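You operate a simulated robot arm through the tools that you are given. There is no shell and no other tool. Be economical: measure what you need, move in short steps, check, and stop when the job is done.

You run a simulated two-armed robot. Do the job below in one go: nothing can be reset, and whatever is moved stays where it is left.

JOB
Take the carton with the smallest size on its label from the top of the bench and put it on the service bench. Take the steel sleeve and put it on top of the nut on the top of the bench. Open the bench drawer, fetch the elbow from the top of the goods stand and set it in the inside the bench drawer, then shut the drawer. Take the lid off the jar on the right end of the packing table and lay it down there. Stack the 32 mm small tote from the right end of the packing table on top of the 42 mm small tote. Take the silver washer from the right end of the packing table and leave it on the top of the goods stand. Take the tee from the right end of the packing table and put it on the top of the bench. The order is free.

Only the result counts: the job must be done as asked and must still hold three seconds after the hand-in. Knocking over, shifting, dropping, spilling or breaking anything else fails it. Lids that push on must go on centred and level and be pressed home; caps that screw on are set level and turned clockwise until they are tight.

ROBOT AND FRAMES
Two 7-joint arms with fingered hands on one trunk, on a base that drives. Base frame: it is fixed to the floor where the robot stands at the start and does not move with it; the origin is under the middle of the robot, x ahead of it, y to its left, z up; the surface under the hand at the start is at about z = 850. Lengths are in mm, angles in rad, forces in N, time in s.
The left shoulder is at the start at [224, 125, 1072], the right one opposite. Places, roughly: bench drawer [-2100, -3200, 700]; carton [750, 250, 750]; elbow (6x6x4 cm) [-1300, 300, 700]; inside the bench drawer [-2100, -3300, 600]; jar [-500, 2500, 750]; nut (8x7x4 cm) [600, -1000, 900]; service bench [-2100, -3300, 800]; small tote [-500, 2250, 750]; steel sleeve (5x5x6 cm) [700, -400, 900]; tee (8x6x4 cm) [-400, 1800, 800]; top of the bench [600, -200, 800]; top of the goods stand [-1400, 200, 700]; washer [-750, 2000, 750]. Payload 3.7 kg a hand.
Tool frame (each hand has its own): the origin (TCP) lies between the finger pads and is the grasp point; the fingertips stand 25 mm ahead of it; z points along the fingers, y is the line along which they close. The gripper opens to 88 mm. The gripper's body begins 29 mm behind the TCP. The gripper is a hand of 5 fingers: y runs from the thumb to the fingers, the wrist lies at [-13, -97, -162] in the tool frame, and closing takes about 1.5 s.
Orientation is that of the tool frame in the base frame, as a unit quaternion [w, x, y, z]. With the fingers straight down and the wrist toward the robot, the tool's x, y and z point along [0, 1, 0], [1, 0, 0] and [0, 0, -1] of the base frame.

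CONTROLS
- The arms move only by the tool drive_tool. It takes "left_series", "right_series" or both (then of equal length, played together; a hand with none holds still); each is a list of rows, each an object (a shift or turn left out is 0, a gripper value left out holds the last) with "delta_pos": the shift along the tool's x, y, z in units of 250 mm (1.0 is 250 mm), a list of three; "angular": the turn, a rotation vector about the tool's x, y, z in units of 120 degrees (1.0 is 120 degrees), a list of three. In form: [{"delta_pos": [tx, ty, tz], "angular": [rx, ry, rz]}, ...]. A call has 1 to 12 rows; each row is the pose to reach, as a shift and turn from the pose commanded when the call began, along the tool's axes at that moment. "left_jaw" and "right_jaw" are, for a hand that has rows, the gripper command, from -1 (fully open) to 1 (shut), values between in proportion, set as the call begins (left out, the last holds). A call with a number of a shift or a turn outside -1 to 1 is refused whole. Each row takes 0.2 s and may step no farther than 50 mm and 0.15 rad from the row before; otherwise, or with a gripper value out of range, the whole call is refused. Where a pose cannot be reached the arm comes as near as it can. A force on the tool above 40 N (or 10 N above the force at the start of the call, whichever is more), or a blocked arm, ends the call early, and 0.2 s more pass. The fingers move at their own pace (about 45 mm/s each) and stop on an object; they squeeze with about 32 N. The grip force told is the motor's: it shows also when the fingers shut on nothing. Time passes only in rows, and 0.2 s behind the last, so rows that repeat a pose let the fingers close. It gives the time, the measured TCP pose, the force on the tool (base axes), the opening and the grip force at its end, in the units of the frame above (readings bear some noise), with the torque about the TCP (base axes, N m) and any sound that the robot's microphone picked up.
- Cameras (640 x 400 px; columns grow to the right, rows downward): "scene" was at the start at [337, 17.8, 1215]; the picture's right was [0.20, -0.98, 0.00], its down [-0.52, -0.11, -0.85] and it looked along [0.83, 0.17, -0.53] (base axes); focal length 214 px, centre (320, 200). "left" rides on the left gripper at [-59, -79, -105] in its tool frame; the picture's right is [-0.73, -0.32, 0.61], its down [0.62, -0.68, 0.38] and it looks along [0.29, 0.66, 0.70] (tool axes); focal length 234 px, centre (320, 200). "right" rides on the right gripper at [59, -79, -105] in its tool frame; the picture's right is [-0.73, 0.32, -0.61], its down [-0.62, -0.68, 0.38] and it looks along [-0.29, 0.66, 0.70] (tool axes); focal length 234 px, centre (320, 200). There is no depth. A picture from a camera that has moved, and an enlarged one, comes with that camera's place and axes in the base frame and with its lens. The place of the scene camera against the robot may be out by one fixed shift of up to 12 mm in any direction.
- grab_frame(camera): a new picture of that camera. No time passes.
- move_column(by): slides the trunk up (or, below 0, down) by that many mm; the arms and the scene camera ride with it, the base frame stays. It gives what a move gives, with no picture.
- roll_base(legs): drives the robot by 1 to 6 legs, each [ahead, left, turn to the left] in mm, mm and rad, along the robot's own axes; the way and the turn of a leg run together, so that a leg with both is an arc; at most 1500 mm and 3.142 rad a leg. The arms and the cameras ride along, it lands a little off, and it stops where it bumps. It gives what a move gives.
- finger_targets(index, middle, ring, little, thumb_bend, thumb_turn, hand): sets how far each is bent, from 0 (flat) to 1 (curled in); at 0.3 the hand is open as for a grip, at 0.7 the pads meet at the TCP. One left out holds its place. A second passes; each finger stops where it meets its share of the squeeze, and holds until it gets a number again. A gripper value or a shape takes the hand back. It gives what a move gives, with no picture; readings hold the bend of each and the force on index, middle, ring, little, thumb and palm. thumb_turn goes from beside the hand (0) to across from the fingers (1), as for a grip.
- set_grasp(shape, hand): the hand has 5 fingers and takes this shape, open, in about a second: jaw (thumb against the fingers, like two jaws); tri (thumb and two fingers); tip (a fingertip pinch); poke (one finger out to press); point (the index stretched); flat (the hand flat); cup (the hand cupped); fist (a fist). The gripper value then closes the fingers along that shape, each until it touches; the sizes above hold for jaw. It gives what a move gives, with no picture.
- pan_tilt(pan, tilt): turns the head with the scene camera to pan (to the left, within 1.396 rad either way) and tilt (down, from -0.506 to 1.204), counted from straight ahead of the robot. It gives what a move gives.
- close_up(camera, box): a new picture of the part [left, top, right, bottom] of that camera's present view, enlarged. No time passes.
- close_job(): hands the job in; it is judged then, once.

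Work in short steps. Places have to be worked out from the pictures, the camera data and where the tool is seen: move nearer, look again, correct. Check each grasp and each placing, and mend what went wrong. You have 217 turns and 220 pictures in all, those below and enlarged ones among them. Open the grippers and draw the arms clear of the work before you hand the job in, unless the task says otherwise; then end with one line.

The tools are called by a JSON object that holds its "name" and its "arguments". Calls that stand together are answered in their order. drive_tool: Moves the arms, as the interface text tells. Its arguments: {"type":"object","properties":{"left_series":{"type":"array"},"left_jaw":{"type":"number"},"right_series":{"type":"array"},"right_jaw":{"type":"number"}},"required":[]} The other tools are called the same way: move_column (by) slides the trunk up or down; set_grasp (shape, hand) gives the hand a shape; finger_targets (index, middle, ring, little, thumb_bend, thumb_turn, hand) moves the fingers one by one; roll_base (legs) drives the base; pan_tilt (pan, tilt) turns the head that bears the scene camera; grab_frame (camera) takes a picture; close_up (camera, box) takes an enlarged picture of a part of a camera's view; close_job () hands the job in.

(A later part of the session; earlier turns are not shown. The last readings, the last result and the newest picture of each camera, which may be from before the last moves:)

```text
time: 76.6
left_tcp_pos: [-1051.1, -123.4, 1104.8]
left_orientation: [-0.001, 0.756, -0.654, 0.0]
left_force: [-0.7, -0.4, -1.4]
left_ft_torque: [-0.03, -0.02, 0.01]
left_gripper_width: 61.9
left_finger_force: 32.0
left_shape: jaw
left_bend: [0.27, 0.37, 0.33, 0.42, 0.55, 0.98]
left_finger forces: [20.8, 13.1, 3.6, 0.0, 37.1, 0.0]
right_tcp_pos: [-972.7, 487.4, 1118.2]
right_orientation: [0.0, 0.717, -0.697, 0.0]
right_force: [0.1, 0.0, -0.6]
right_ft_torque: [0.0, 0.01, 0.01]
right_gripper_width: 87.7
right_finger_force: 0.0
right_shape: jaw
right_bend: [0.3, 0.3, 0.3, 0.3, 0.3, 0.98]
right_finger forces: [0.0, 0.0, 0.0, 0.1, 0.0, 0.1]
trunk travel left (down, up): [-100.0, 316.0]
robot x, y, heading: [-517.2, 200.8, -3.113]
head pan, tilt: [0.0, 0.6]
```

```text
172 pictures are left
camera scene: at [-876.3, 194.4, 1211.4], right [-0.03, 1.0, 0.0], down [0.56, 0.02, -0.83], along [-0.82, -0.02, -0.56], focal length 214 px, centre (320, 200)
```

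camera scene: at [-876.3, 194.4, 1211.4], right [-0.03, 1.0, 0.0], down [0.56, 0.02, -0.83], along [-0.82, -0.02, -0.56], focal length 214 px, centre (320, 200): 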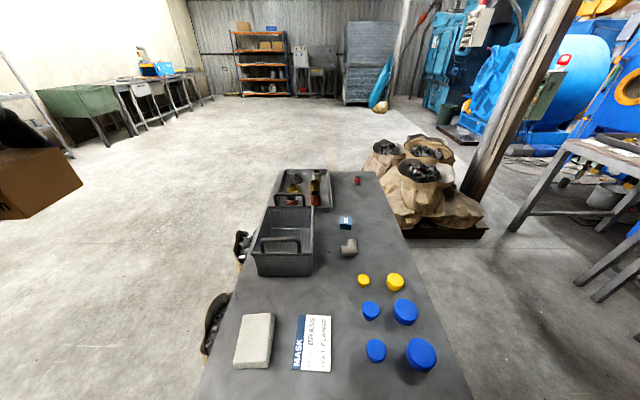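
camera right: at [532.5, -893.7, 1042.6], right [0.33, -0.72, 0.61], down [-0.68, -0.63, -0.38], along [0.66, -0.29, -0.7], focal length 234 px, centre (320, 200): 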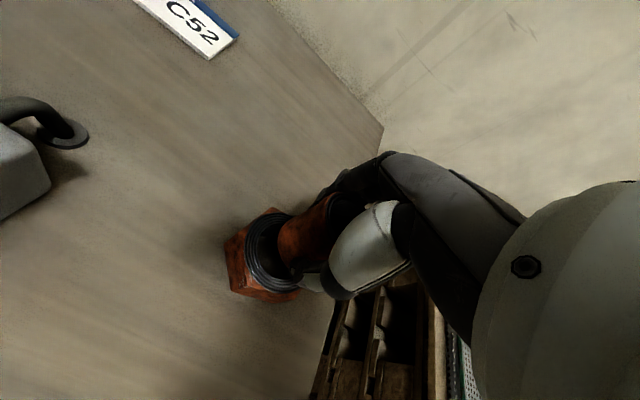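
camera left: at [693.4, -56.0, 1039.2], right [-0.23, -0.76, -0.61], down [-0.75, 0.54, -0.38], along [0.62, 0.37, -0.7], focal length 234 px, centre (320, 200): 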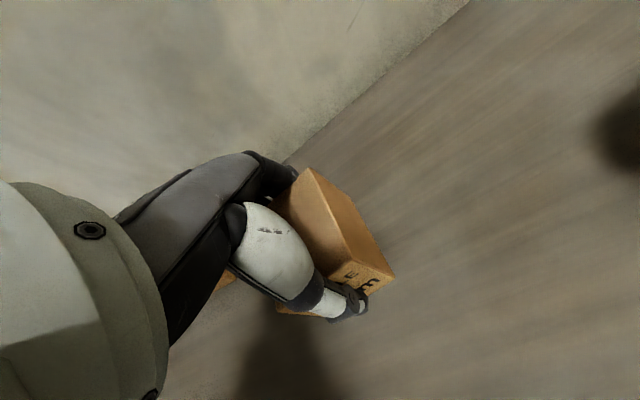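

Clear view; the elbow is the grey piece at (349,247) → about [-1340,272]. I enlarge it, and lower the trunk 100 mm.

{"name": "close_up", "arguments": {"camera": "scene", "box": [310, 205, 410, 290]}}

{"name": "move_column", "arguments": {"by": -90}}

{"name": "drive_tool", "arguments": {"right_series": [{"delta_pos": [0.15, 0.12, 0]}, {"delta_pos": [0.3, 0.24, 0]}, {"delta_pos": [0.45, 0.36, 0]}, {"delta_pos": [0.6, 0.48, 0]}, {"delta_pos": [0.7, 0.6, 0]}, {"delta_pos": [0.75, 0.75, 0]}, {"delta_pos": [0.78, 0.9, 0.0]}, {"delta_pos": [0.8, 1.0, 0.1]}]}}

{"name": "grab_frame", "arguments": {"camera": "right"}}

```text
4.71 times, centred on (360, 248) of scene
camera zoom: at [-876.3, 194.4, 1211.4], right [-0.03, 1.0, 0.0], down [0.56, 0.02, -0.83], along [-0.82, -0.02, -0.56], focal length 1009 px, centre (132, -24)
```

zoom: 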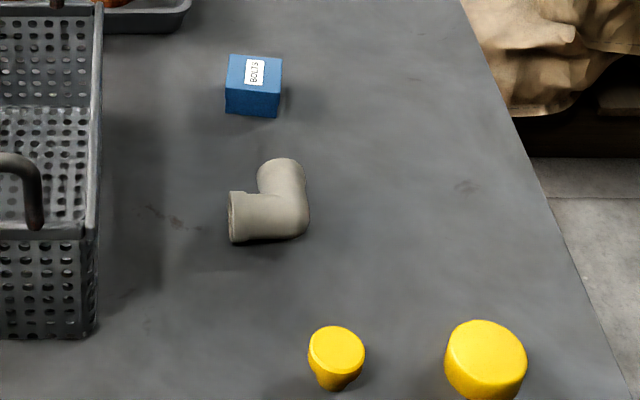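

```text
time: 77.9
left_tcp_pos: [-1051.6, -124.4, 1015.6]
left_orientation: [0.002, 0.756, -0.654, -0.001]
left_force: [0.6, 0.9, -0.5]
left_ft_torque: [0.0, 0.01, 0.0]
left_gripper_width: 62.0
left_finger_force: 32.1
left_shape: jaw
left_bend: [0.27, 0.38, 0.33, 0.42, 0.55, 0.98]
left_finger forces: [20.7, 13.0, 3.6, 0.0, 37.0, 0.1]
right_tcp_pos: [-989.8, 488.3, 1016.4]
right_orientation: [-0.03, 0.716, -0.697, 0.03]
right_force: [0.0, 0.7, 0.1]
right_ft_torque: [-0.03, 0.04, -0.01]
right_gripper_width: 87.9
right_finger_force: 0.0
right_shape: jaw
right_bend: [0.3, 0.3, 0.3, 0.3, 0.3, 0.98]
right_finger forces: [0.0, 0.0, 0.0, 0.0, 0.0, 0.0]
trunk travel left (down, up): [-10.0, 406.0]
robot x, y, heading: [-518.9, 205.9, -3.107]
head pan, tilt: [0.0, 0.6]
```

```text
time: 78.4
left_tcp_pos: [-1052.9, -122.2, 1014.8]
left_orientation: [0.0, 0.756, -0.654, 0.0]
left_force: [-0.9, 0.7, -1.5]
left_ft_torque: [-0.03, 0.0, 0.01]
left_gripper_width: 62.2
left_finger_force: 32.3
left_shape: jaw
left_bend: [0.27, 0.38, 0.33, 0.42, 0.55, 0.98]
left_finger forces: [20.6, 13.1, 3.7, 0.0, 37.1, 0.0]
right_tcp_pos: [-1028.2, 442.8, 1049.4]
right_orientation: [0.024, 0.713, -0.7, -0.027]
right_force: [2.4, 32.8, -6.1]
right_ft_torque: [-3.32, 0.97, 3.67]
right_gripper_width: 88.1
right_finger_force: 0.0
right_shape: jaw
right_bend: [0.3, 0.3, 0.3, 0.3, 0.3, 0.98]
right_finger forces: [0.0, 0.0, 0.0, 0.1, 0.0, 0.1]
right hand out of reach, approached as far as the arm can: row 1
trunk travel left (down, up): [-10.0, 406.0]
robot x, y, heading: [-520.0, 203.6, -3.116]
head pan, tilt: [0.0, 0.6]
stopped in row 2 (right hand): the force on the tool passed its limit at 154 N (the readings are from after the stop); the commanded pose is now the measured one
```

```text
170 pictures are left
camera right: at [-940.3, 386.1, 1147.1], right [-0.29, 0.72, 0.63], down [0.64, 0.64, -0.43], along [-0.71, 0.28, -0.65], focal length 234 px, centre (320, 200)
```

right: 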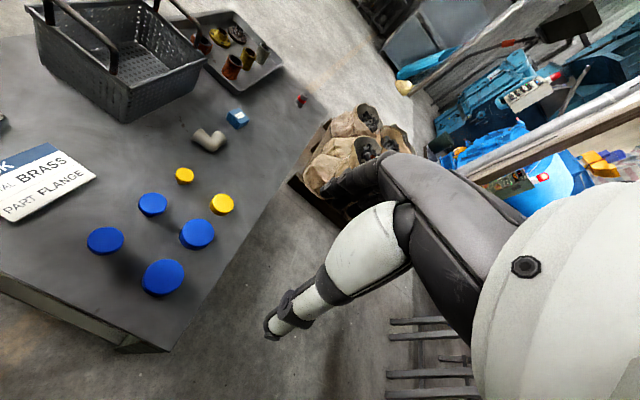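

The right arm hit something with the trunk lowered. I look at the right arm.

{"name": "pan_tilt", "arguments": {"pan": -1.0, "tilt": 0.6}}

{"name": "grab_frame", "arguments": {"camera": "scene"}}

```text
time: 79.7
left_tcp_pos: [-1052.5, -123.3, 1015.1]
left_orientation: [-0.001, 0.756, -0.654, 0.0]
left_force: [0.4, -0.2, -0.7]
left_ft_torque: [0.01, 0.0, 0.03]
left_gripper_width: 62.3
left_finger_force: 32.6
left_shape: jaw
left_bend: [0.27, 0.38, 0.33, 0.42, 0.55, 0.98]
left_finger forces: [20.7, 13.2, 3.6, 0.0, 37.1, 0.0]
right_tcp_pos: [-1028.0, 441.2, 1050.0]
right_orientation: [0.025, 0.713, -0.7, -0.029]
right_force: [5.8, 92.9, -9.0]
right_ft_torque: [-9.61, 1.44, 9.85]
right_gripper_width: 87.9
right_finger_force: 0.0
right_shape: jaw
right_bend: [0.3, 0.3, 0.3, 0.3, 0.3, 0.98]
right_finger forces: [0.0, 0.0, 0.1, 0.0, 0.1, 0.0]
trunk travel left (down, up): [-10.0, 406.0]
robot x, y, heading: [-519.9, 207.9, -3.116]
head pan, tilt: [-1.0, 0.6]
```

```text
169 pictures are left
camera scene: at [-946.0, 188.7, 1107.5], right [-0.08, 1.0, 0.0], down [0.56, 0.04, -0.83], along [-0.82, -0.06, -0.56], focal length 214 px, centre (320, 200)
```

scene: 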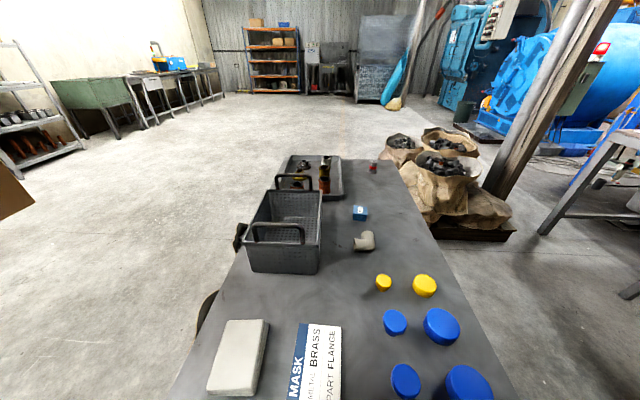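

The head did not turn and the hand feels 93 N sideways: the right arm is jammed. I back it off toward its own side.

{"name": "drive_tool", "arguments": {"right_series": [{"delta_pos": [-0.05, 0, -0.02]}, {"delta_pos": [-0.15, 0, -0.04]}, {"delta_pos": [-0.25, 0, -0.08]}]}}

{"name": "grab_frame", "arguments": {"camera": "scene"}}

```text
time: 80.5
left_tcp_pos: [-1052.0, -124.4, 1014.3]
left_orientation: [0.0, 0.757, -0.654, 0.0]
left_force: [0.6, 0.3, -1.1]
left_ft_torque: [0.01, 0.0, 0.05]
left_gripper_width: 62.1
left_finger_force: 32.6
left_shape: jaw
left_bend: [0.27, 0.38, 0.33, 0.42, 0.55, 0.98]
left_finger forces: [20.8, 13.1, 3.6, 0.0, 37.1, 0.1]
right_tcp_pos: [-1026.3, 503.0, 1071.7]
right_orientation: [0.025, 0.713, -0.7, -0.029]
right_force: [-0.6, 0.4, -0.3]
right_ft_torque: [0.0, -0.01, 0.0]
right_gripper_width: 87.7
right_finger_force: 0.0
right_shape: jaw
right_bend: [0.3, 0.3, 0.3, 0.3, 0.3, 0.98]
right_finger forces: [0.1, 0.0, 0.0, 0.0, 0.0, 0.1]
trunk travel left (down, up): [-10.0, 406.0]
robot x, y, heading: [-517.5, 207.4, -3.114]
head pan, tilt: [-1.0, 0.6]
```

```text
168 pictures are left
camera scene: at [-907.8, 268.6, 1107.2], right [0.83, 0.56, 0.0], down [0.32, -0.47, -0.83], along [-0.47, 0.68, -0.56], focal length 214 px, centre (320, 200)
```

scene: 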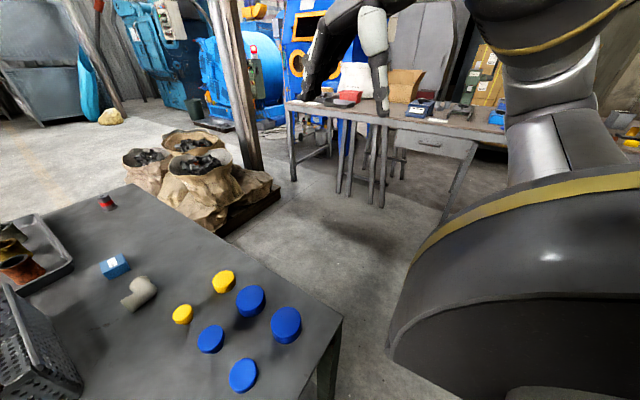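

The head is free again and shows the elbow well. I straighten the right hand and bring it forward-left toward the elbow in smaller steps.

{"name": "drive_tool", "arguments": {"right_series": [{"delta_pos": [0, 0.15, 0], "angular": [0.0365, 0, 0]}, {"delta_pos": [0, 0.3, 0], "angular": [0.0365, 0, 0]}, {"delta_pos": [0.1, 0.45, 0], "angular": [0.0365, 0, 0]}, {"delta_pos": [0.2, 0.6, 0], "angular": [0.0365, 0, 0]}, {"delta_pos": [0.35, 0.7, 0], "angular": [0.0365, 0, 0]}, {"delta_pos": [0.5, 0.8, 0], "angular": [0.0365, 0, 0]}]}}

{"name": "grab_frame", "arguments": {"camera": "right"}}

```text
time: 81.9
left_tcp_pos: [-1052.2, -124.5, 1015.0]
left_orientation: [-0.001, 0.756, -0.654, -0.001]
left_force: [-0.6, -0.3, -1.3]
left_ft_torque: [0.03, -0.04, 0.03]
left_gripper_width: 62.3
left_finger_force: 32.2
left_shape: jaw
left_bend: [0.27, 0.38, 0.33, 0.42, 0.55, 0.98]
left_finger forces: [20.6, 13.1, 3.5, 0.1, 37.1, 0.1]
right_tcp_pos: [-1225.1, 371.5, 1082.8]
right_orientation: [-0.002, 0.714, -0.7, -0.001]
right_force: [0.0, 0.5, -0.7]
right_ft_torque: [-0.01, 0.0, -0.01]
right_gripper_width: 87.9
right_finger_force: 0.1
right_shape: jaw
right_bend: [0.3, 0.3, 0.3, 0.3, 0.3, 0.98]
right_finger forces: [0.0, 0.0, 0.1, 0.0, 0.0, 0.0]
trunk travel left (down, up): [-10.0, 406.0]
robot x, y, heading: [-521.7, 205.4, -3.111]
head pan, tilt: [-1.0, 0.6]
```

```text
167 pictures are left
camera right: at [-1145.3, 315.4, 1186.6], right [-0.34, 0.72, 0.61], down [0.67, 0.64, -0.38], along [-0.66, 0.28, -0.7], focal length 234 px, centre (320, 200)
```

right: 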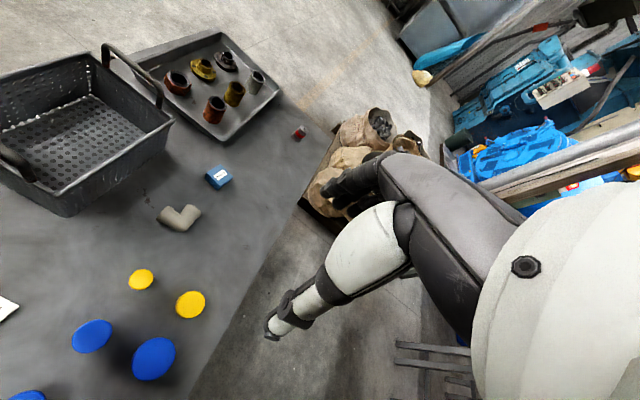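

Elbow from this view: about [-1320,271]. I continue above it and down to z≈900.

{"name": "drive_tool", "arguments": {"right_series": [{"delta_pos": [0.1, 0.12, 0.1]}, {"delta_pos": [0.2, 0.24, 0.2]}, {"delta_pos": [0.3, 0.36, 0.3]}, {"delta_pos": [0.35, 0.42, 0.45]}, {"delta_pos": [0.35, 0.42, 0.62]}, {"delta_pos": [0.35, 0.42, 0.73]}, {"delta_pos": [0.35, 0.42, 0.73]}]}}

{"name": "grab_frame", "arguments": {"camera": "right"}}

```text
time: 83.5
left_tcp_pos: [-1052.4, -123.6, 1015.2]
left_orientation: [0.0, 0.756, -0.654, -0.001]
left_force: [0.0, -0.4, -0.5]
left_ft_torque: [0.01, -0.01, 0.02]
left_gripper_width: 62.1
left_finger_force: 32.2
left_shape: jaw
left_bend: [0.27, 0.38, 0.33, 0.42, 0.55, 0.98]
left_finger forces: [20.8, 13.2, 3.6, 0.0, 37.1, 0.0]
right_tcp_pos: [-1328.7, 285.3, 901.7]
right_orientation: [-0.002, 0.714, -0.701, -0.002]
right_force: [0.1, 0.8, 0.3]
right_ft_torque: [0.0, 0.02, -0.03]
right_gripper_width: 87.8
right_finger_force: 0.0
right_shape: jaw
right_bend: [0.3, 0.3, 0.3, 0.3, 0.3, 0.98]
right_finger forces: [0.0, 0.1, 0.0, 0.0, 0.1, 0.0]
trunk travel left (down, up): [-10.0, 406.0]
robot x, y, heading: [-522.4, 204.1, -3.11]
head pan, tilt: [-1.0, 0.6]
```

```text
166 pictures are left
camera right: at [-1247.5, 229.2, 1005.8], right [-0.34, 0.72, 0.61], down [0.67, 0.64, -0.38], along [-0.66, 0.28, -0.69], focal length 234 px, centre (320, 200)
```

right: 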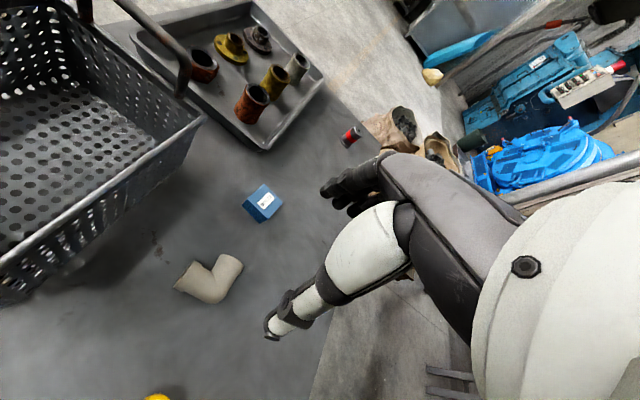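

Triangulated elbow centre: [-1321,271,718], so the stand top is ≈ 698. I enlarge to plan the grip.

{"name": "close_up", "arguments": {"camera": "right", "box": [160, 230, 260, 320]}}

```text
4.44 times, centred on (210, 275) of right
camera zoom: at [-1247.5, 229.2, 1005.8], right [-0.34, 0.72, 0.61], down [0.67, 0.64, -0.38], along [-0.66, 0.28, -0.69], focal length 1041 px, centre (809, -133)
```

zoom: 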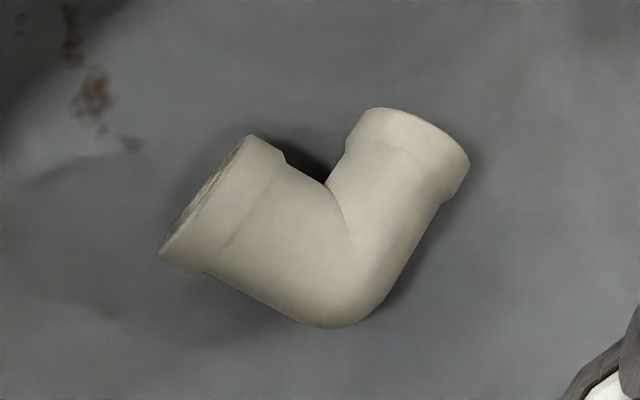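

Grip planned along x through the far leg at [-1320,279]. I descend to z≈770 first and check clearance.

{"name": "drive_tool", "arguments": {"right_series": [{"delta_pos": [0.025, -0.035, 0.15]}, {"delta_pos": [0.025, -0.035, 0.3]}, {"delta_pos": [0.025, -0.035, 0.45]}, {"delta_pos": [0.025, -0.035, 0.52]}, {"delta_pos": [0.025, -0.035, 0.52]}]}}

{"name": "grab_frame", "arguments": {"camera": "right"}}

```text
time: 84.7
left_tcp_pos: [-1052.2, -123.1, 1014.8]
left_orientation: [0.0, 0.756, -0.654, 0.0]
left_force: [-0.4, -0.5, -0.1]
left_ft_torque: [0.0, -0.02, 0.01]
left_gripper_width: 62.5
left_finger_force: 31.7
left_shape: jaw
left_bend: [0.27, 0.38, 0.33, 0.42, 0.55, 0.98]
left_finger forces: [20.7, 13.1, 3.6, 0.1, 37.2, 0.0]
right_tcp_pos: [-1317.9, 282.1, 773.1]
right_orientation: [-0.002, 0.714, -0.7, -0.003]
right_force: [-0.4, 0.3, -0.6]
right_ft_torque: [-0.01, 0.0, -0.02]
right_gripper_width: 87.8
right_finger_force: 0.0
right_shape: jaw
right_bend: [0.3, 0.3, 0.3, 0.3, 0.3, 0.98]
right_finger forces: [0.0, 0.1, 0.0, 0.1, 0.0, 0.0]
trunk travel left (down, up): [-10.0, 406.0]
robot x, y, heading: [-517.5, 205.0, -3.113]
head pan, tilt: [-1.0, 0.6]
```

```text
164 pictures are left
camera right: at [-1237.4, 225.1, 875.9], right [-0.34, 0.72, 0.61], down [0.67, 0.64, -0.38], along [-0.66, 0.28, -0.69], focal length 234 px, centre (320, 200)
```

right: 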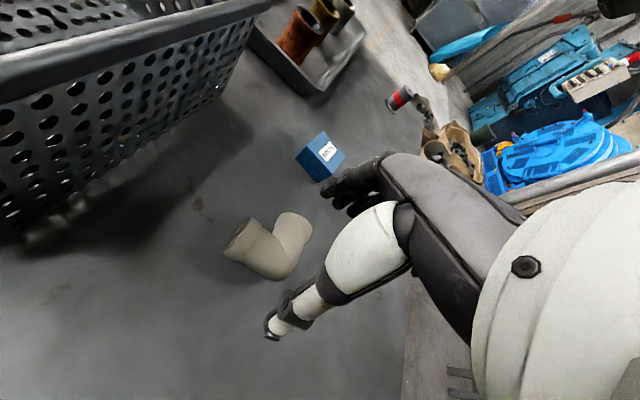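

Aligned. I descend to z≈728 and close.

{"name": "drive_tool", "arguments": {"right_series": [{"delta_pos": [0, 0, 0.06]}, {"delta_pos": [0, 0, 0.12]}, {"delta_pos": [0, 0, 0.175]}]}}

{"name": "drive_tool", "arguments": {"right_series": [{}, {}, {}, {}, {}, {}, {}], "right_jaw": 1}}

{"name": "grab_frame", "arguments": {"camera": "right"}}

```text
time: 85.5
left_tcp_pos: [-1051.8, -122.5, 1014.7]
left_orientation: [0.0, 0.756, -0.654, 0.001]
left_force: [-0.7, -1.3, -1.5]
left_ft_torque: [-0.01, 0.02, 0.02]
left_gripper_width: 62.2
left_finger_force: 31.1
left_shape: jaw
left_bend: [0.27, 0.38, 0.33, 0.42, 0.55, 0.98]
left_finger forces: [20.8, 13.1, 3.6, 0.0, 37.1, 0.0]
right_tcp_pos: [-1319.2, 281.0, 726.3]
right_orientation: [-0.003, 0.713, -0.701, -0.001]
right_force: [0.2, 0.2, 0.0]
right_ft_torque: [0.0, 0.0, 0.04]
right_gripper_width: 87.8
right_finger_force: 0.0
right_shape: jaw
right_bend: [0.3, 0.3, 0.3, 0.3, 0.3, 0.98]
right_finger forces: [0.1, 0.0, 0.0, 0.1, 0.1, 0.0]
trunk travel left (down, up): [-10.0, 406.0]
robot x, y, heading: [-518.7, 205.3, -3.117]
head pan, tilt: [-1.0, 0.6]
```

```text
time: 87.1
left_tcp_pos: [-1051.4, -123.6, 1014.6]
left_orientation: [0.0, 0.756, -0.654, 0.0]
left_force: [0.1, 0.0, -1.2]
left_ft_torque: [0.02, 0.0, 0.03]
left_gripper_width: 62.2
left_finger_force: 32.3
left_shape: jaw
left_bend: [0.27, 0.38, 0.33, 0.42, 0.55, 0.98]
left_finger forces: [20.7, 13.2, 3.6, 0.0, 37.0, 0.0]
right_tcp_pos: [-1318.5, 281.2, 727.3]
right_orientation: [-0.003, 0.713, -0.701, -0.002]
right_force: [0.1, 0.5, 0.5]
right_ft_torque: [-0.03, -0.01, -0.01]
right_gripper_width: 45.2
right_finger_force: 32.0
right_shape: jaw
right_bend: [0.74, 0.43, 0.47, 0.45, 0.71, 1.0]
right_finger forces: [17.3, 10.3, 0.1, 0.0, 27.3, 0.0]
trunk travel left (down, up): [-10.0, 406.0]
robot x, y, heading: [-517.6, 205.2, -3.113]
head pan, tilt: [-1.0, 0.6]
```

```text
163 pictures are left
camera right: at [-1236.8, 225.0, 830.8], right [-0.34, 0.72, 0.61], down [0.67, 0.64, -0.38], along [-0.66, 0.28, -0.7], focal length 234 px, centre (320, 200)
```

right: 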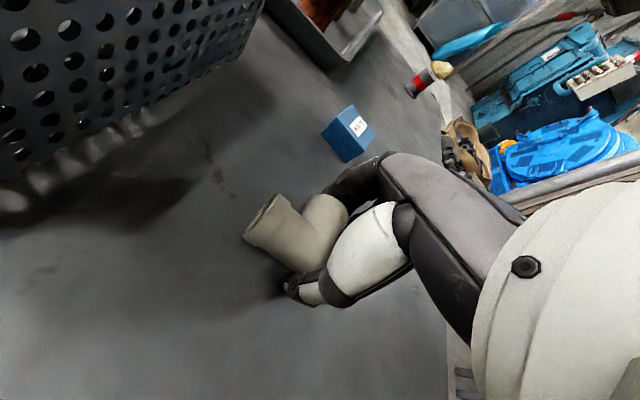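

Elbow gripped (45 mm). I lift it straight up and check.

{"name": "drive_tool", "arguments": {"right_series": [{"delta_pos": [0, 0, -0.1]}, {"delta_pos": [0, 0, -0.25]}, {"delta_pos": [0, 0, -0.42]}, {"delta_pos": [0, 0, -0.6]}, {"delta_pos": [0, 0, -0.78]}, {"delta_pos": [0, 0, -0.96]}]}}

{"name": "grab_frame", "arguments": {"camera": "right"}}

```text
time: 88.5
left_tcp_pos: [-1051.8, -124.6, 1015.4]
left_orientation: [0.001, 0.756, -0.655, -0.001]
left_force: [-0.5, -0.1, -0.6]
left_ft_torque: [-0.01, 0.04, -0.02]
left_gripper_width: 62.1
left_finger_force: 31.7
left_shape: jaw
left_bend: [0.27, 0.38, 0.33, 0.42, 0.55, 0.98]
left_finger forces: [20.7, 13.1, 3.5, 0.1, 37.0, 0.0]
right_tcp_pos: [-1316.7, 281.3, 969.8]
right_orientation: [-0.002, 0.714, -0.7, -0.002]
right_force: [0.3, -0.1, -2.5]
right_ft_torque: [0.02, 0.0, 0.0]
right_gripper_width: 44.8
right_finger_force: 31.8
right_shape: jaw
right_bend: [0.74, 0.43, 0.47, 0.45, 0.71, 1.0]
right_finger forces: [17.6, 10.4, 0.1, 0.0, 27.4, 0.1]
trunk travel left (down, up): [-10.0, 406.0]
robot x, y, heading: [-523.7, 200.4, -3.112]
head pan, tilt: [-1.0, 0.6]
```

```text
162 pictures are left
camera right: at [-1236.1, 224.9, 1074.6], right [-0.34, 0.72, 0.61], down [0.67, 0.64, -0.38], along [-0.66, 0.28, -0.7], focal length 234 px, centre (320, 200)
```

right: 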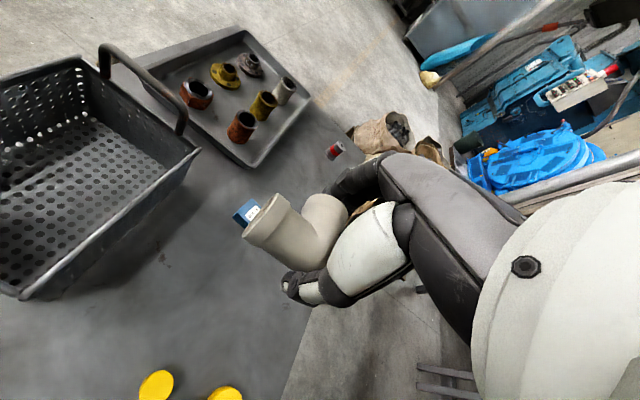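

Elbow is held well. I raise the trunk, pull the right hand in and set off toward the service bench.

{"name": "move_column", "arguments": {"by": 90}}

{"name": "drive_tool", "arguments": {"right_series": [{"delta_pos": [0, -0.1, -0.1]}, {"delta_pos": [0, -0.25, -0.16]}, {"delta_pos": [0, -0.4, -0.2]}, {"delta_pos": [-0.1, -0.55, -0.2]}, {"delta_pos": [-0.2, -0.7, -0.2]}, {"delta_pos": [-0.3, -0.85, -0.2]}, {"delta_pos": [-0.4, -1.0, -0.2]}]}}

{"name": "roll_base", "arguments": {"legs": [[0, 1400, 0], [0, 0, 1.57]]}}

{"name": "pan_tilt", "arguments": {"pan": -0.5, "tilt": 0.35}}

{"name": "grab_frame", "arguments": {"camera": "scene"}}

```text
time: 89.7
left_tcp_pos: [-1053.6, -122.8, 1102.0]
left_orientation: [-0.003, 0.756, -0.655, 0.002]
left_force: [-0.9, -0.2, -1.0]
left_ft_torque: [-0.01, -0.02, 0.02]
left_gripper_width: 62.4
left_finger_force: 31.9
left_shape: jaw
left_bend: [0.27, 0.38, 0.33, 0.42, 0.55, 0.98]
left_finger forces: [20.6, 13.0, 3.6, 0.0, 36.8, 0.0]
right_tcp_pos: [-1301.7, 281.4, 1102.0]
right_orientation: [0.025, 0.712, -0.701, -0.028]
right_force: [0.0, 0.5, -2.0]
right_ft_torque: [0.03, -0.03, 0.01]
right_gripper_width: 44.7
right_finger_force: 31.8
right_shape: jaw
right_bend: [0.74, 0.43, 0.47, 0.45, 0.71, 1.0]
right_finger forces: [17.5, 10.3, 0.0, 0.0, 27.3, 0.1]
trunk travel left (down, up): [-100.0, 316.0]
robot x, y, heading: [-519.0, 204.8, -3.112]
head pan, tilt: [-1.0, 0.6]
```

```text
time: 91.3
left_tcp_pos: [-1051.1, -121.9, 1105.8]
left_orientation: [0.001, 0.756, -0.655, 0.0]
left_force: [0.9, 0.4, -0.6]
left_ft_torque: [-0.02, -0.02, 0.03]
left_gripper_width: 62.3
left_finger_force: 32.1
left_shape: jaw
left_bend: [0.27, 0.38, 0.33, 0.42, 0.55, 0.98]
left_finger forces: [20.6, 13.0, 3.7, 0.1, 37.0, 0.1]
right_tcp_pos: [-1046.8, 386.0, 1135.7]
right_orientation: [0.028, 0.713, -0.7, -0.029]
right_force: [-0.1, 0.4, -2.6]
right_ft_torque: [0.03, 0.04, 0.03]
right_gripper_width: 44.4
right_finger_force: 32.6
right_shape: jaw
right_bend: [0.74, 0.43, 0.47, 0.45, 0.71, 1.0]
right_finger forces: [17.8, 10.6, 0.0, 0.1, 26.2, 0.1]
trunk travel left (down, up): [-100.0, 316.0]
robot x, y, heading: [-522.6, 204.0, -3.114]
head pan, tilt: [-1.0, 0.6]
```

```text
time: 107.6
left_tcp_pos: [-87.2, -1702.5, 1103.9]
left_orientation: [-0.001, 0.995, 0.102, 0.0]
left_force: [-0.3, -0.1, -0.1]
left_ft_torque: [0.0, -0.02, -0.01]
left_gripper_width: 61.9
left_finger_force: 31.4
left_shape: jaw
left_bend: [0.27, 0.38, 0.34, 0.42, 0.56, 0.98]
left_finger forces: [19.6, 12.7, 3.6, 0.0, 35.6, 0.0]
right_tcp_pos: [-596.1, -1729.5, 1136.8]
right_orientation: [0.04, 0.998, 0.039, -0.001]
right_force: [0.1, 0.0, -1.7]
right_ft_torque: [0.03, 0.04, 0.0]
right_gripper_width: 44.8
right_finger_force: 32.2
right_shape: jaw
right_bend: [0.74, 0.43, 0.47, 0.45, 0.72, 1.0]
right_finger forces: [17.6, 10.4, 0.0, 0.0, 25.8, 0.1]
trunk travel left (down, up): [-100.0, 316.0]
robot x, y, heading: [-446.2, -1192.8, -1.483]
head pan, tilt: [-1.0, 0.6]
```

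```text
time: 108.6
left_tcp_pos: [-87.4, -1702.8, 1104.0]
left_orientation: [-0.001, 0.995, 0.102, 0.0]
left_force: [-0.6, 0.0, -0.9]
left_ft_torque: [-0.02, 0.02, -0.02]
left_gripper_width: 62.0
left_finger_force: 32.1
left_shape: jaw
left_bend: [0.27, 0.38, 0.34, 0.42, 0.56, 0.98]
left_finger forces: [19.6, 12.7, 3.6, 0.1, 35.6, 0.1]
right_tcp_pos: [-596.5, -1729.6, 1135.9]
right_orientation: [0.04, 0.998, 0.039, 0.0]
right_force: [-0.5, 0.8, -1.9]
right_ft_torque: [0.03, 0.01, -0.01]
right_gripper_width: 44.4
right_finger_force: 31.8
right_shape: jaw
right_bend: [0.74, 0.43, 0.47, 0.45, 0.72, 1.0]
right_finger forces: [17.6, 10.4, 0.1, 0.1, 25.8, 0.0]
trunk travel left (down, up): [-100.0, 316.0]
robot x, y, heading: [-449.6, -1190.6, -1.483]
head pan, tilt: [-0.499, 0.351]
```

```text
161 pictures are left
camera scene: at [-472.4, -1534.8, 1234.1], right [-0.92, 0.4, 0.0], down [0.14, 0.32, -0.94], along [-0.37, -0.86, -0.34], focal length 214 px, centre (320, 200)
```

scene: 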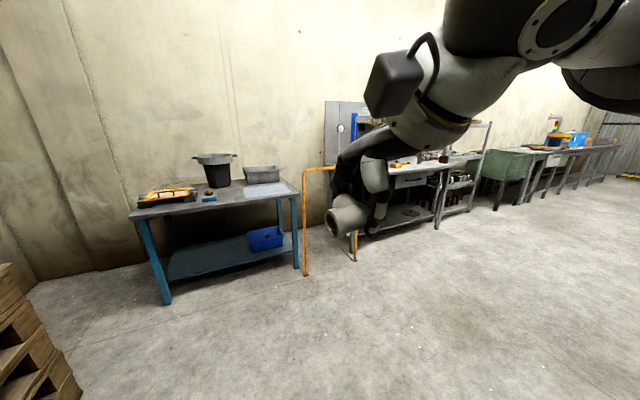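

The service bench is ahead to the right (behind the hand). I drive sideways and forward toward it.

{"name": "roll_base", "arguments": {"legs": [[0, -1450, -0.088], [700, -200, 0]]}}

{"name": "pan_tilt", "arguments": {"pan": -0.1, "tilt": 0.45}}

{"name": "grab_frame", "arguments": {"camera": "scene"}}

```text
time: 125.1
left_tcp_pos: [-1768.0, -2497.0, 1105.6]
left_orientation: [0.0, 0.998, 0.069, 0.0]
left_force: [0.3, -0.6, -1.0]
left_ft_torque: [0.03, -0.02, 0.02]
left_gripper_width: 61.9
left_finger_force: 31.5
left_shape: jaw
left_bend: [0.27, 0.38, 0.34, 0.42, 0.56, 0.98]
left_finger forces: [19.5, 12.7, 3.6, 0.0, 35.7, 0.0]
right_tcp_pos: [-2276.2, -2489.0, 1137.5]
right_orientation: [0.04, 0.999, 0.006, -0.002]
right_force: [0.3, -0.6, -2.9]
right_ft_torque: [0.0, 0.02, -0.02]
right_gripper_width: 44.4
right_finger_force: 31.9
right_shape: jaw
right_bend: [0.74, 0.43, 0.47, 0.45, 0.72, 1.0]
right_finger forces: [17.7, 10.4, 0.1, 0.1, 25.7, 0.1]
trunk travel left (down, up): [-100.0, 316.0]
robot x, y, heading: [-2091.8, -1963.5, -1.545]
head pan, tilt: [-0.499, 0.351]
```

```text
time: 125.9
left_tcp_pos: [-1767.7, -2497.2, 1104.3]
left_orientation: [0.0, 0.998, 0.069, 0.0]
left_force: [0.0, 0.5, -1.2]
left_ft_torque: [-0.01, 0.02, 0.0]
left_gripper_width: 62.1
left_finger_force: 32.1
left_shape: jaw
left_bend: [0.27, 0.38, 0.34, 0.42, 0.56, 0.98]
left_finger forces: [19.6, 12.7, 3.6, 0.0, 35.6, 0.0]
right_tcp_pos: [-2276.8, -2489.8, 1136.9]
right_orientation: [0.04, 0.999, 0.005, -0.001]
right_force: [-0.2, -0.4, -3.1]
right_ft_torque: [0.0, 0.03, 0.03]
right_gripper_width: 44.4
right_finger_force: 31.6
right_shape: jaw
right_bend: [0.74, 0.43, 0.47, 0.45, 0.72, 1.0]
right_finger forces: [17.6, 10.4, 0.0, 0.0, 25.8, 0.0]
trunk travel left (down, up): [-100.0, 316.0]
robot x, y, heading: [-2094.6, -1959.2, -1.549]
head pan, tilt: [-0.099, 0.45]
```

```text
160 pictures are left
camera scene: at [-2104.7, -2312.8, 1224.9], right [-1.0, 0.08, 0.0], down [0.03, 0.43, -0.9], along [-0.07, -0.9, -0.44], focal length 214 px, centre (320, 200)
```

scene: 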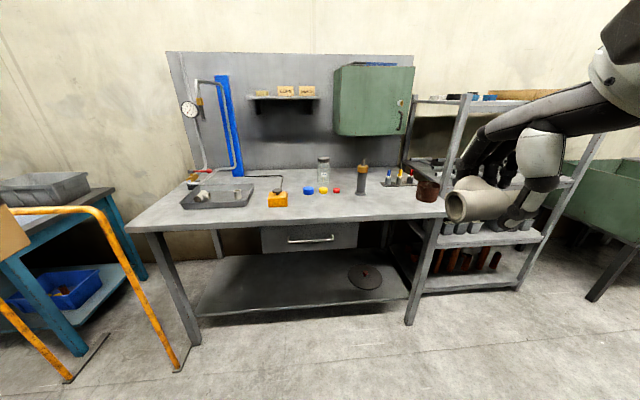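

The service bench with its drawer is straight ahead; top front edge ≈ y -2985, handle ≈ [-2138,-2975,743]. I advance 290 mm.

{"name": "roll_base", "arguments": {"legs": [[290, 0, -0.024]]}}

{"name": "pan_tilt", "arguments": {"pan": 0.0, "tilt": 0.6}}

{"name": "grab_frame", "arguments": {"camera": "scene"}}

{"name": "grab_frame", "arguments": {"camera": "left"}}

```text
time: 127.9
left_tcp_pos: [-1774.1, -2793.4, 1105.0]
left_orientation: [0.0, 0.998, 0.06, 0.0]
left_force: [-1.3, 0.4, -0.8]
left_ft_torque: [-0.03, -0.02, -0.03]
left_gripper_width: 62.1
left_finger_force: 31.7
left_shape: jaw
left_bend: [0.27, 0.38, 0.34, 0.42, 0.56, 0.98]
left_finger forces: [19.6, 12.6, 3.7, 0.0, 35.6, 0.0]
right_tcp_pos: [-2281.7, -2778.3, 1135.8]
right_orientation: [0.04, 0.999, -0.002, -0.003]
right_force: [-0.2, -0.4, -1.8]
right_ft_torque: [0.01, 0.03, -0.03]
right_gripper_width: 44.3
right_finger_force: 32.2
right_shape: jaw
right_bend: [0.74, 0.43, 0.47, 0.45, 0.72, 1.0]
right_finger forces: [17.7, 10.4, 0.1, 0.1, 25.7, 0.0]
trunk travel left (down, up): [-100.0, 316.0]
robot x, y, heading: [-2089.9, -2252.8, -1.561]
head pan, tilt: [-0.099, 0.45]
```

```text
time: 128.6
left_tcp_pos: [-1774.1, -2794.5, 1106.2]
left_orientation: [0.0, 0.998, 0.061, 0.0]
left_force: [0.6, -0.8, -0.5]
left_ft_torque: [-0.02, 0.01, -0.02]
left_gripper_width: 61.8
left_finger_force: 31.9
left_shape: jaw
left_bend: [0.27, 0.38, 0.34, 0.42, 0.56, 0.98]
left_finger forces: [19.6, 12.7, 3.6, 0.1, 35.6, 0.1]
right_tcp_pos: [-2280.7, -2777.6, 1135.9]
right_orientation: [0.04, 0.999, -0.002, -0.002]
right_force: [0.2, 0.5, -1.6]
right_ft_torque: [0.01, -0.01, 0.0]
right_gripper_width: 44.5
right_finger_force: 32.2
right_shape: jaw
right_bend: [0.74, 0.43, 0.47, 0.45, 0.72, 1.0]
right_finger forces: [17.7, 10.3, 0.0, 0.0, 25.8, 0.1]
trunk travel left (down, up): [-100.0, 316.0]
robot x, y, heading: [-2091.5, -2254.4, -1.568]
head pan, tilt: [0.0, 0.6]
```

```text
159 pictures are left
camera scene: at [-2097.5, -2601.2, 1211.4], right [-1.0, -0.01, 0.0], down [0.0, 0.56, -0.83], along [0.0, -0.83, -0.56], focal length 214 px, centre (320, 200)
```

scene: 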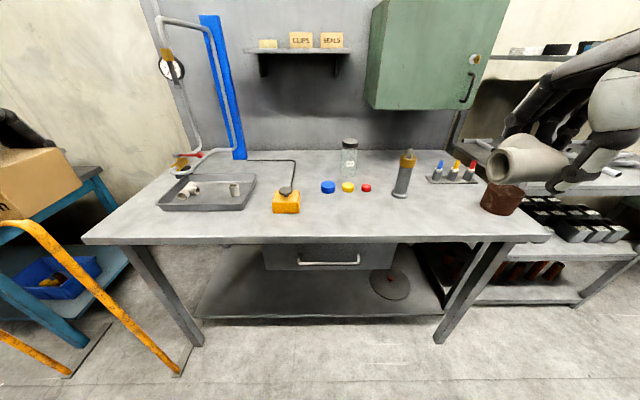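

```text
158 pictures are left
camera left: at [-1840.7, -2722.5, 1208.8], right [-0.76, 0.23, -0.61], down [0.54, 0.75, -0.38], along [0.37, -0.62, -0.7], focal length 234 px, centre (320, 200)
```

left: 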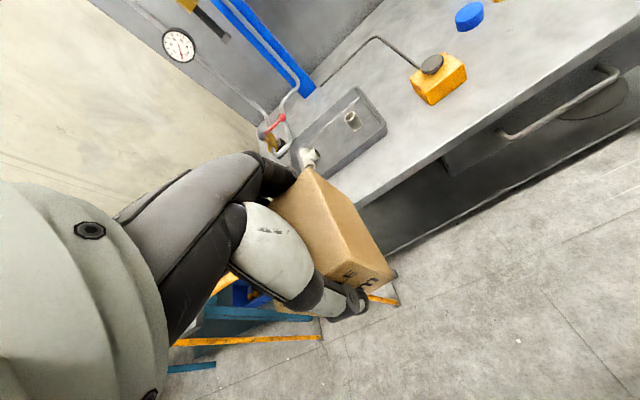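

Bench surface ≈ z 780; I'll put the carton at about [-2120,-3125], clear of other items. Moving the left hand there, high first.

{"name": "drive_tool", "arguments": {"left_series": [{"delta_pos": [-0.16, 0.1, 0]}, {"delta_pos": [-0.32, 0.2, 0]}, {"delta_pos": [-0.48, 0.3, 0]}, {"delta_pos": [-0.64, 0.4, 0]}, {"delta_pos": [-0.8, 0.5, 0]}, {"delta_pos": [-0.96, 0.6, 0]}]}}

{"name": "drive_tool", "arguments": {"left_series": [{"delta_pos": [-0.14, 0.1, 0.05]}, {"delta_pos": [-0.28, 0.2, 0.1]}, {"delta_pos": [-0.42, 0.3, 0.18]}, {"delta_pos": [-0.53, 0.4, 0.28]}, {"delta_pos": [-0.55, 0.5, 0.4]}, {"delta_pos": [-0.57, 0.55, 0.55]}, {"delta_pos": [-0.57, 0.55, 0.72]}, {"delta_pos": [-0.57, 0.55, 0.88]}]}}

{"name": "grab_frame", "arguments": {"camera": "left"}}

{"name": "grab_frame", "arguments": {"camera": "scene"}}

```text
time: 130.0
left_tcp_pos: [-1992.4, -2976.8, 1102.6]
left_orientation: [-0.002, 0.998, 0.062, 0.001]
left_force: [0.0, -0.1, 0.3]
left_ft_torque: [-0.01, 0.01, 0.0]
left_gripper_width: 61.9
left_finger_force: 32.4
left_shape: jaw
left_bend: [0.27, 0.38, 0.34, 0.42, 0.56, 0.98]
left_finger forces: [19.6, 12.7, 3.5, 0.1, 35.5, 0.0]
right_tcp_pos: [-2280.1, -2782.1, 1133.9]
right_orientation: [0.038, 0.999, -0.003, -0.002]
right_force: [0.3, 0.0, -2.0]
right_ft_torque: [-0.03, 0.04, 0.03]
right_gripper_width: 44.6
right_finger_force: 31.9
right_shape: jaw
right_bend: [0.74, 0.43, 0.47, 0.45, 0.72, 1.0]
right_finger forces: [17.7, 10.4, 0.0, 0.1, 25.7, 0.0]
trunk travel left (down, up): [-100.0, 316.0]
robot x, y, heading: [-2088.9, -2254.6, -1.567]
head pan, tilt: [0.0, 0.6]
```

```text
time: 131.8
left_tcp_pos: [-1979.0, -3051.1, 957.8]
left_orientation: [0.001, 0.998, 0.06, 0.0]
left_force: [-0.3, 0.5, -0.7]
left_ft_torque: [0.02, 0.01, -0.02]
left_gripper_width: 61.8
left_finger_force: 31.6
left_shape: jaw
left_bend: [0.28, 0.38, 0.34, 0.41, 0.56, 0.98]
left_finger forces: [19.7, 12.8, 3.8, 0.0, 36.0, 0.1]
left hand out of reach, approached as far as the arm can: row 1, 2, 3, 4, 5, 6, 7, 8
right_tcp_pos: [-2281.1, -2779.0, 1136.7]
right_orientation: [0.041, 0.999, -0.003, -0.002]
right_force: [-0.5, 0.3, -2.0]
right_ft_torque: [-0.04, 0.05, -0.01]
right_gripper_width: 44.6
right_finger_force: 32.2
right_shape: jaw
right_bend: [0.74, 0.43, 0.47, 0.45, 0.72, 1.0]
right_finger forces: [17.9, 10.6, 0.0, 0.0, 26.1, 0.0]
trunk travel left (down, up): [-100.0, 316.0]
robot x, y, heading: [-2085.8, -2254.3, -1.563]
head pan, tilt: [0.0, 0.6]
```

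```text
157 pictures are left
camera left: at [-2045.5, -2979.3, 1060.6], right [-0.76, 0.23, -0.61], down [0.54, 0.75, -0.38], along [0.37, -0.62, -0.69], focal length 234 px, centre (320, 200)
```

left: 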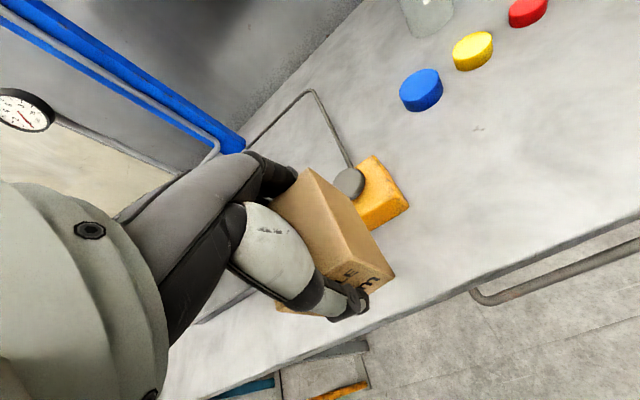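

```text
156 pictures are left
camera scene: at [-2097.5, -2600.8, 1211.5], right [-1.0, -0.01, 0.0], down [0.0, 0.56, -0.83], along [0.0, -0.83, -0.56], focal length 214 px, centre (320, 200)
```

scene: 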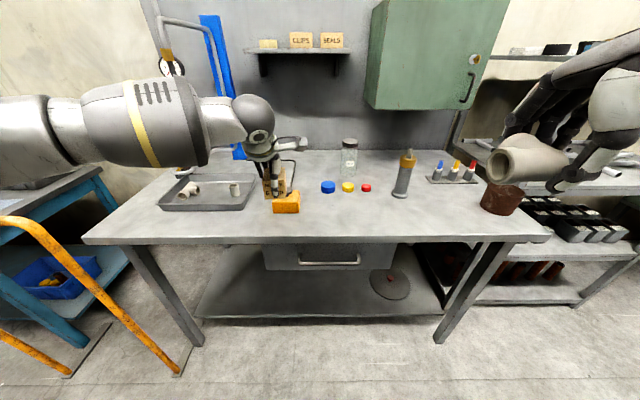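

The left arm can't cross over that far; I retrace it, then shift the base right so the spot lies to the robot's left.

{"name": "drive_tool", "arguments": {"left_series": [{"delta_pos": [0, 0, -0.17]}, {"delta_pos": [0.02, -0.05, -0.34]}, {"delta_pos": [0.12, -0.14, -0.48]}, {"delta_pos": [0.24, -0.23, -0.6]}, {"delta_pos": [0.36, -0.33, -0.7]}, {"delta_pos": [0.48, -0.43, -0.8]}, {"delta_pos": [0.57, -0.55, -0.88]}, {"delta_pos": [0.57, -0.72, -0.88]}, {"delta_pos": [0.57, -0.88, -0.88]}]}}

{"name": "roll_base", "arguments": {"legs": [[40, -300, 0]]}}

```text
time: 133.8
left_tcp_pos: [-1870.8, -2819.1, 1175.4]
left_orientation: [0.001, 0.998, 0.06, 0.0]
left_force: [0.4, 0.9, -0.9]
left_ft_torque: [0.02, 0.0, -0.03]
left_gripper_width: 61.6
left_finger_force: 32.2
left_shape: jaw
left_bend: [0.28, 0.38, 0.34, 0.41, 0.56, 0.98]
left_finger forces: [19.2, 12.5, 3.7, 0.1, 35.3, 0.0]
left hand out of reach, approached as far as the arm can: row 1
right_tcp_pos: [-2280.2, -2777.2, 1136.7]
right_orientation: [0.041, 0.999, -0.003, -0.003]
right_force: [-0.2, 0.0, -2.4]
right_ft_torque: [0.01, 0.03, -0.01]
right_gripper_width: 44.5
right_finger_force: 32.1
right_shape: jaw
right_bend: [0.74, 0.43, 0.47, 0.45, 0.72, 1.0]
right_finger forces: [17.7, 10.6, 0.0, 0.0, 25.9, 0.0]
trunk travel left (down, up): [-100.0, 316.0]
robot x, y, heading: [-2087.5, -2253.5, -1.567]
head pan, tilt: [0.0, 0.6]
```

```text
time: 137.1
left_tcp_pos: [-2176.5, -2862.3, 1174.5]
left_orientation: [0.0, 0.998, 0.062, 0.0]
left_force: [0.1, 0.1, -0.6]
left_ft_torque: [0.0, -0.03, 0.02]
left_gripper_width: 61.6
left_finger_force: 32.3
left_shape: jaw
left_bend: [0.28, 0.38, 0.34, 0.41, 0.56, 0.98]
left_finger forces: [19.2, 12.5, 3.7, 0.1, 35.1, 0.1]
right_tcp_pos: [-2587.2, -2820.7, 1136.3]
right_orientation: [0.04, 0.999, 0.0, -0.002]
right_force: [0.3, -0.6, -2.0]
right_ft_torque: [0.02, 0.01, 0.0]
right_gripper_width: 44.3
right_finger_force: 32.1
right_shape: jaw
right_bend: [0.74, 0.43, 0.47, 0.45, 0.72, 1.0]
right_finger forces: [17.8, 10.6, 0.1, 0.0, 26.0, 0.0]
trunk travel left (down, up): [-100.0, 316.0]
robot x, y, heading: [-2396.0, -2297.4, -1.56]
head pan, tilt: [0.0, 0.6]
```

Now the target lies ahead-left. I move the carton over [-2115,-3105] and down to z≈925.

{"name": "drive_tool", "arguments": {"left_series": [{"delta_pos": [0.02, 0.17, 0.05]}, {"delta_pos": [0.04, 0.34, 0.1]}, {"delta_pos": [0.06, 0.5, 0.18]}, {"delta_pos": [0.08, 0.65, 0.28]}, {"delta_pos": [0.1, 0.8, 0.38]}, {"delta_pos": [0.12, 0.93, 0.5]}, {"delta_pos": [0.12, 0.98, 0.66]}, {"delta_pos": [0.12, 0.98, 0.83]}, {"delta_pos": [0.12, 0.98, 1.0]}]}}

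{"name": "grab_frame", "arguments": {"camera": "left"}}

{"name": "pan_tilt", "arguments": {"pan": 0.4, "tilt": 0.6}}

{"name": "grab_frame", "arguments": {"camera": "scene"}}

```text
time: 139.1
left_tcp_pos: [-2114.4, -3101.9, 923.1]
left_orientation: [0.0, 0.998, 0.063, 0.0]
left_force: [0.2, -1.6, -1.5]
left_ft_torque: [0.01, -0.04, -0.02]
left_gripper_width: 61.8
left_finger_force: 31.8
left_shape: jaw
left_bend: [0.28, 0.38, 0.34, 0.41, 0.56, 0.98]
left_finger forces: [18.8, 12.3, 3.7, 0.0, 34.6, 0.0]
right_tcp_pos: [-2586.1, -2822.8, 1134.9]
right_orientation: [0.039, 0.999, 0.0, -0.003]
right_force: [-0.1, 0.5, -2.2]
right_ft_torque: [0.0, 0.04, 0.0]
right_gripper_width: 44.6
right_finger_force: 31.8
right_shape: jaw
right_bend: [0.74, 0.43, 0.47, 0.45, 0.72, 1.0]
right_finger forces: [17.8, 10.5, 0.0, 0.0, 25.9, 0.0]
trunk travel left (down, up): [-100.0, 316.0]
robot x, y, heading: [-2397.0, -2293.4, -1.563]
head pan, tilt: [0.0, 0.6]
```

```text
155 pictures are left
camera left: at [-2181.5, -3030.7, 1027.7], right [-0.76, 0.23, -0.61], down [0.53, 0.75, -0.38], along [0.37, -0.62, -0.7], focal length 234 px, centre (320, 200)
```

left: 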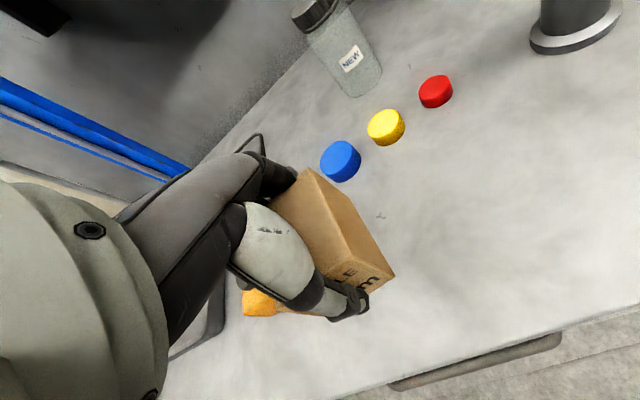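

```text
time: 140.0
left_tcp_pos: [-2114.5, -3100.6, 925.5]
left_orientation: [0.0, 0.998, 0.063, 0.001]
left_force: [-0.2, 0.8, -1.2]
left_ft_torque: [0.03, 0.0, 0.0]
left_gripper_width: 61.6
left_finger_force: 31.5
left_shape: jaw
left_bend: [0.28, 0.38, 0.34, 0.41, 0.56, 0.98]
left_finger forces: [18.9, 12.4, 3.7, 0.0, 34.5, 0.0]
right_tcp_pos: [-2586.2, -2822.7, 1137.2]
right_orientation: [0.04, 0.999, -0.002, -0.001]
right_force: [8.8, -16.7, 4.4]
right_ft_torque: [2.43, 0.46, -1.93]
right_gripper_width: 44.6
right_finger_force: 32.3
right_shape: jaw
right_bend: [0.74, 0.43, 0.47, 0.45, 0.72, 1.0]
right_finger forces: [17.7, 10.6, 0.0, 0.0, 25.9, 0.1]
trunk travel left (down, up): [-100.0, 316.0]
robot x, y, heading: [-2393.3, -2293.9, -1.562]
head pan, tilt: [0.4, 0.6]
```

```text
154 pictures are left
camera scene: at [-2374.1, -2637.7, 1210.5], right [-0.94, -0.34, 0.0], down [-0.2, 0.54, -0.82], along [0.28, -0.77, -0.57], focal length 214 px, centre (320, 200)
```

scene: 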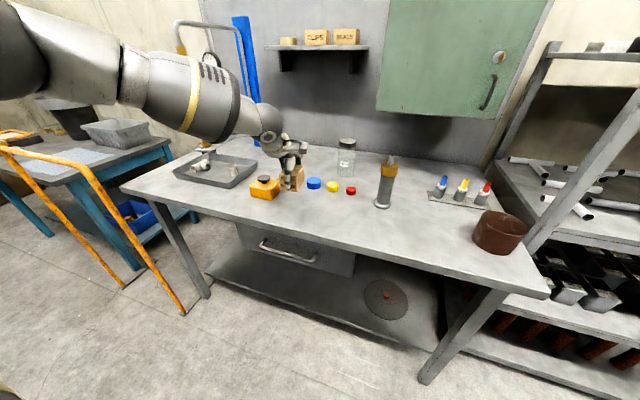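

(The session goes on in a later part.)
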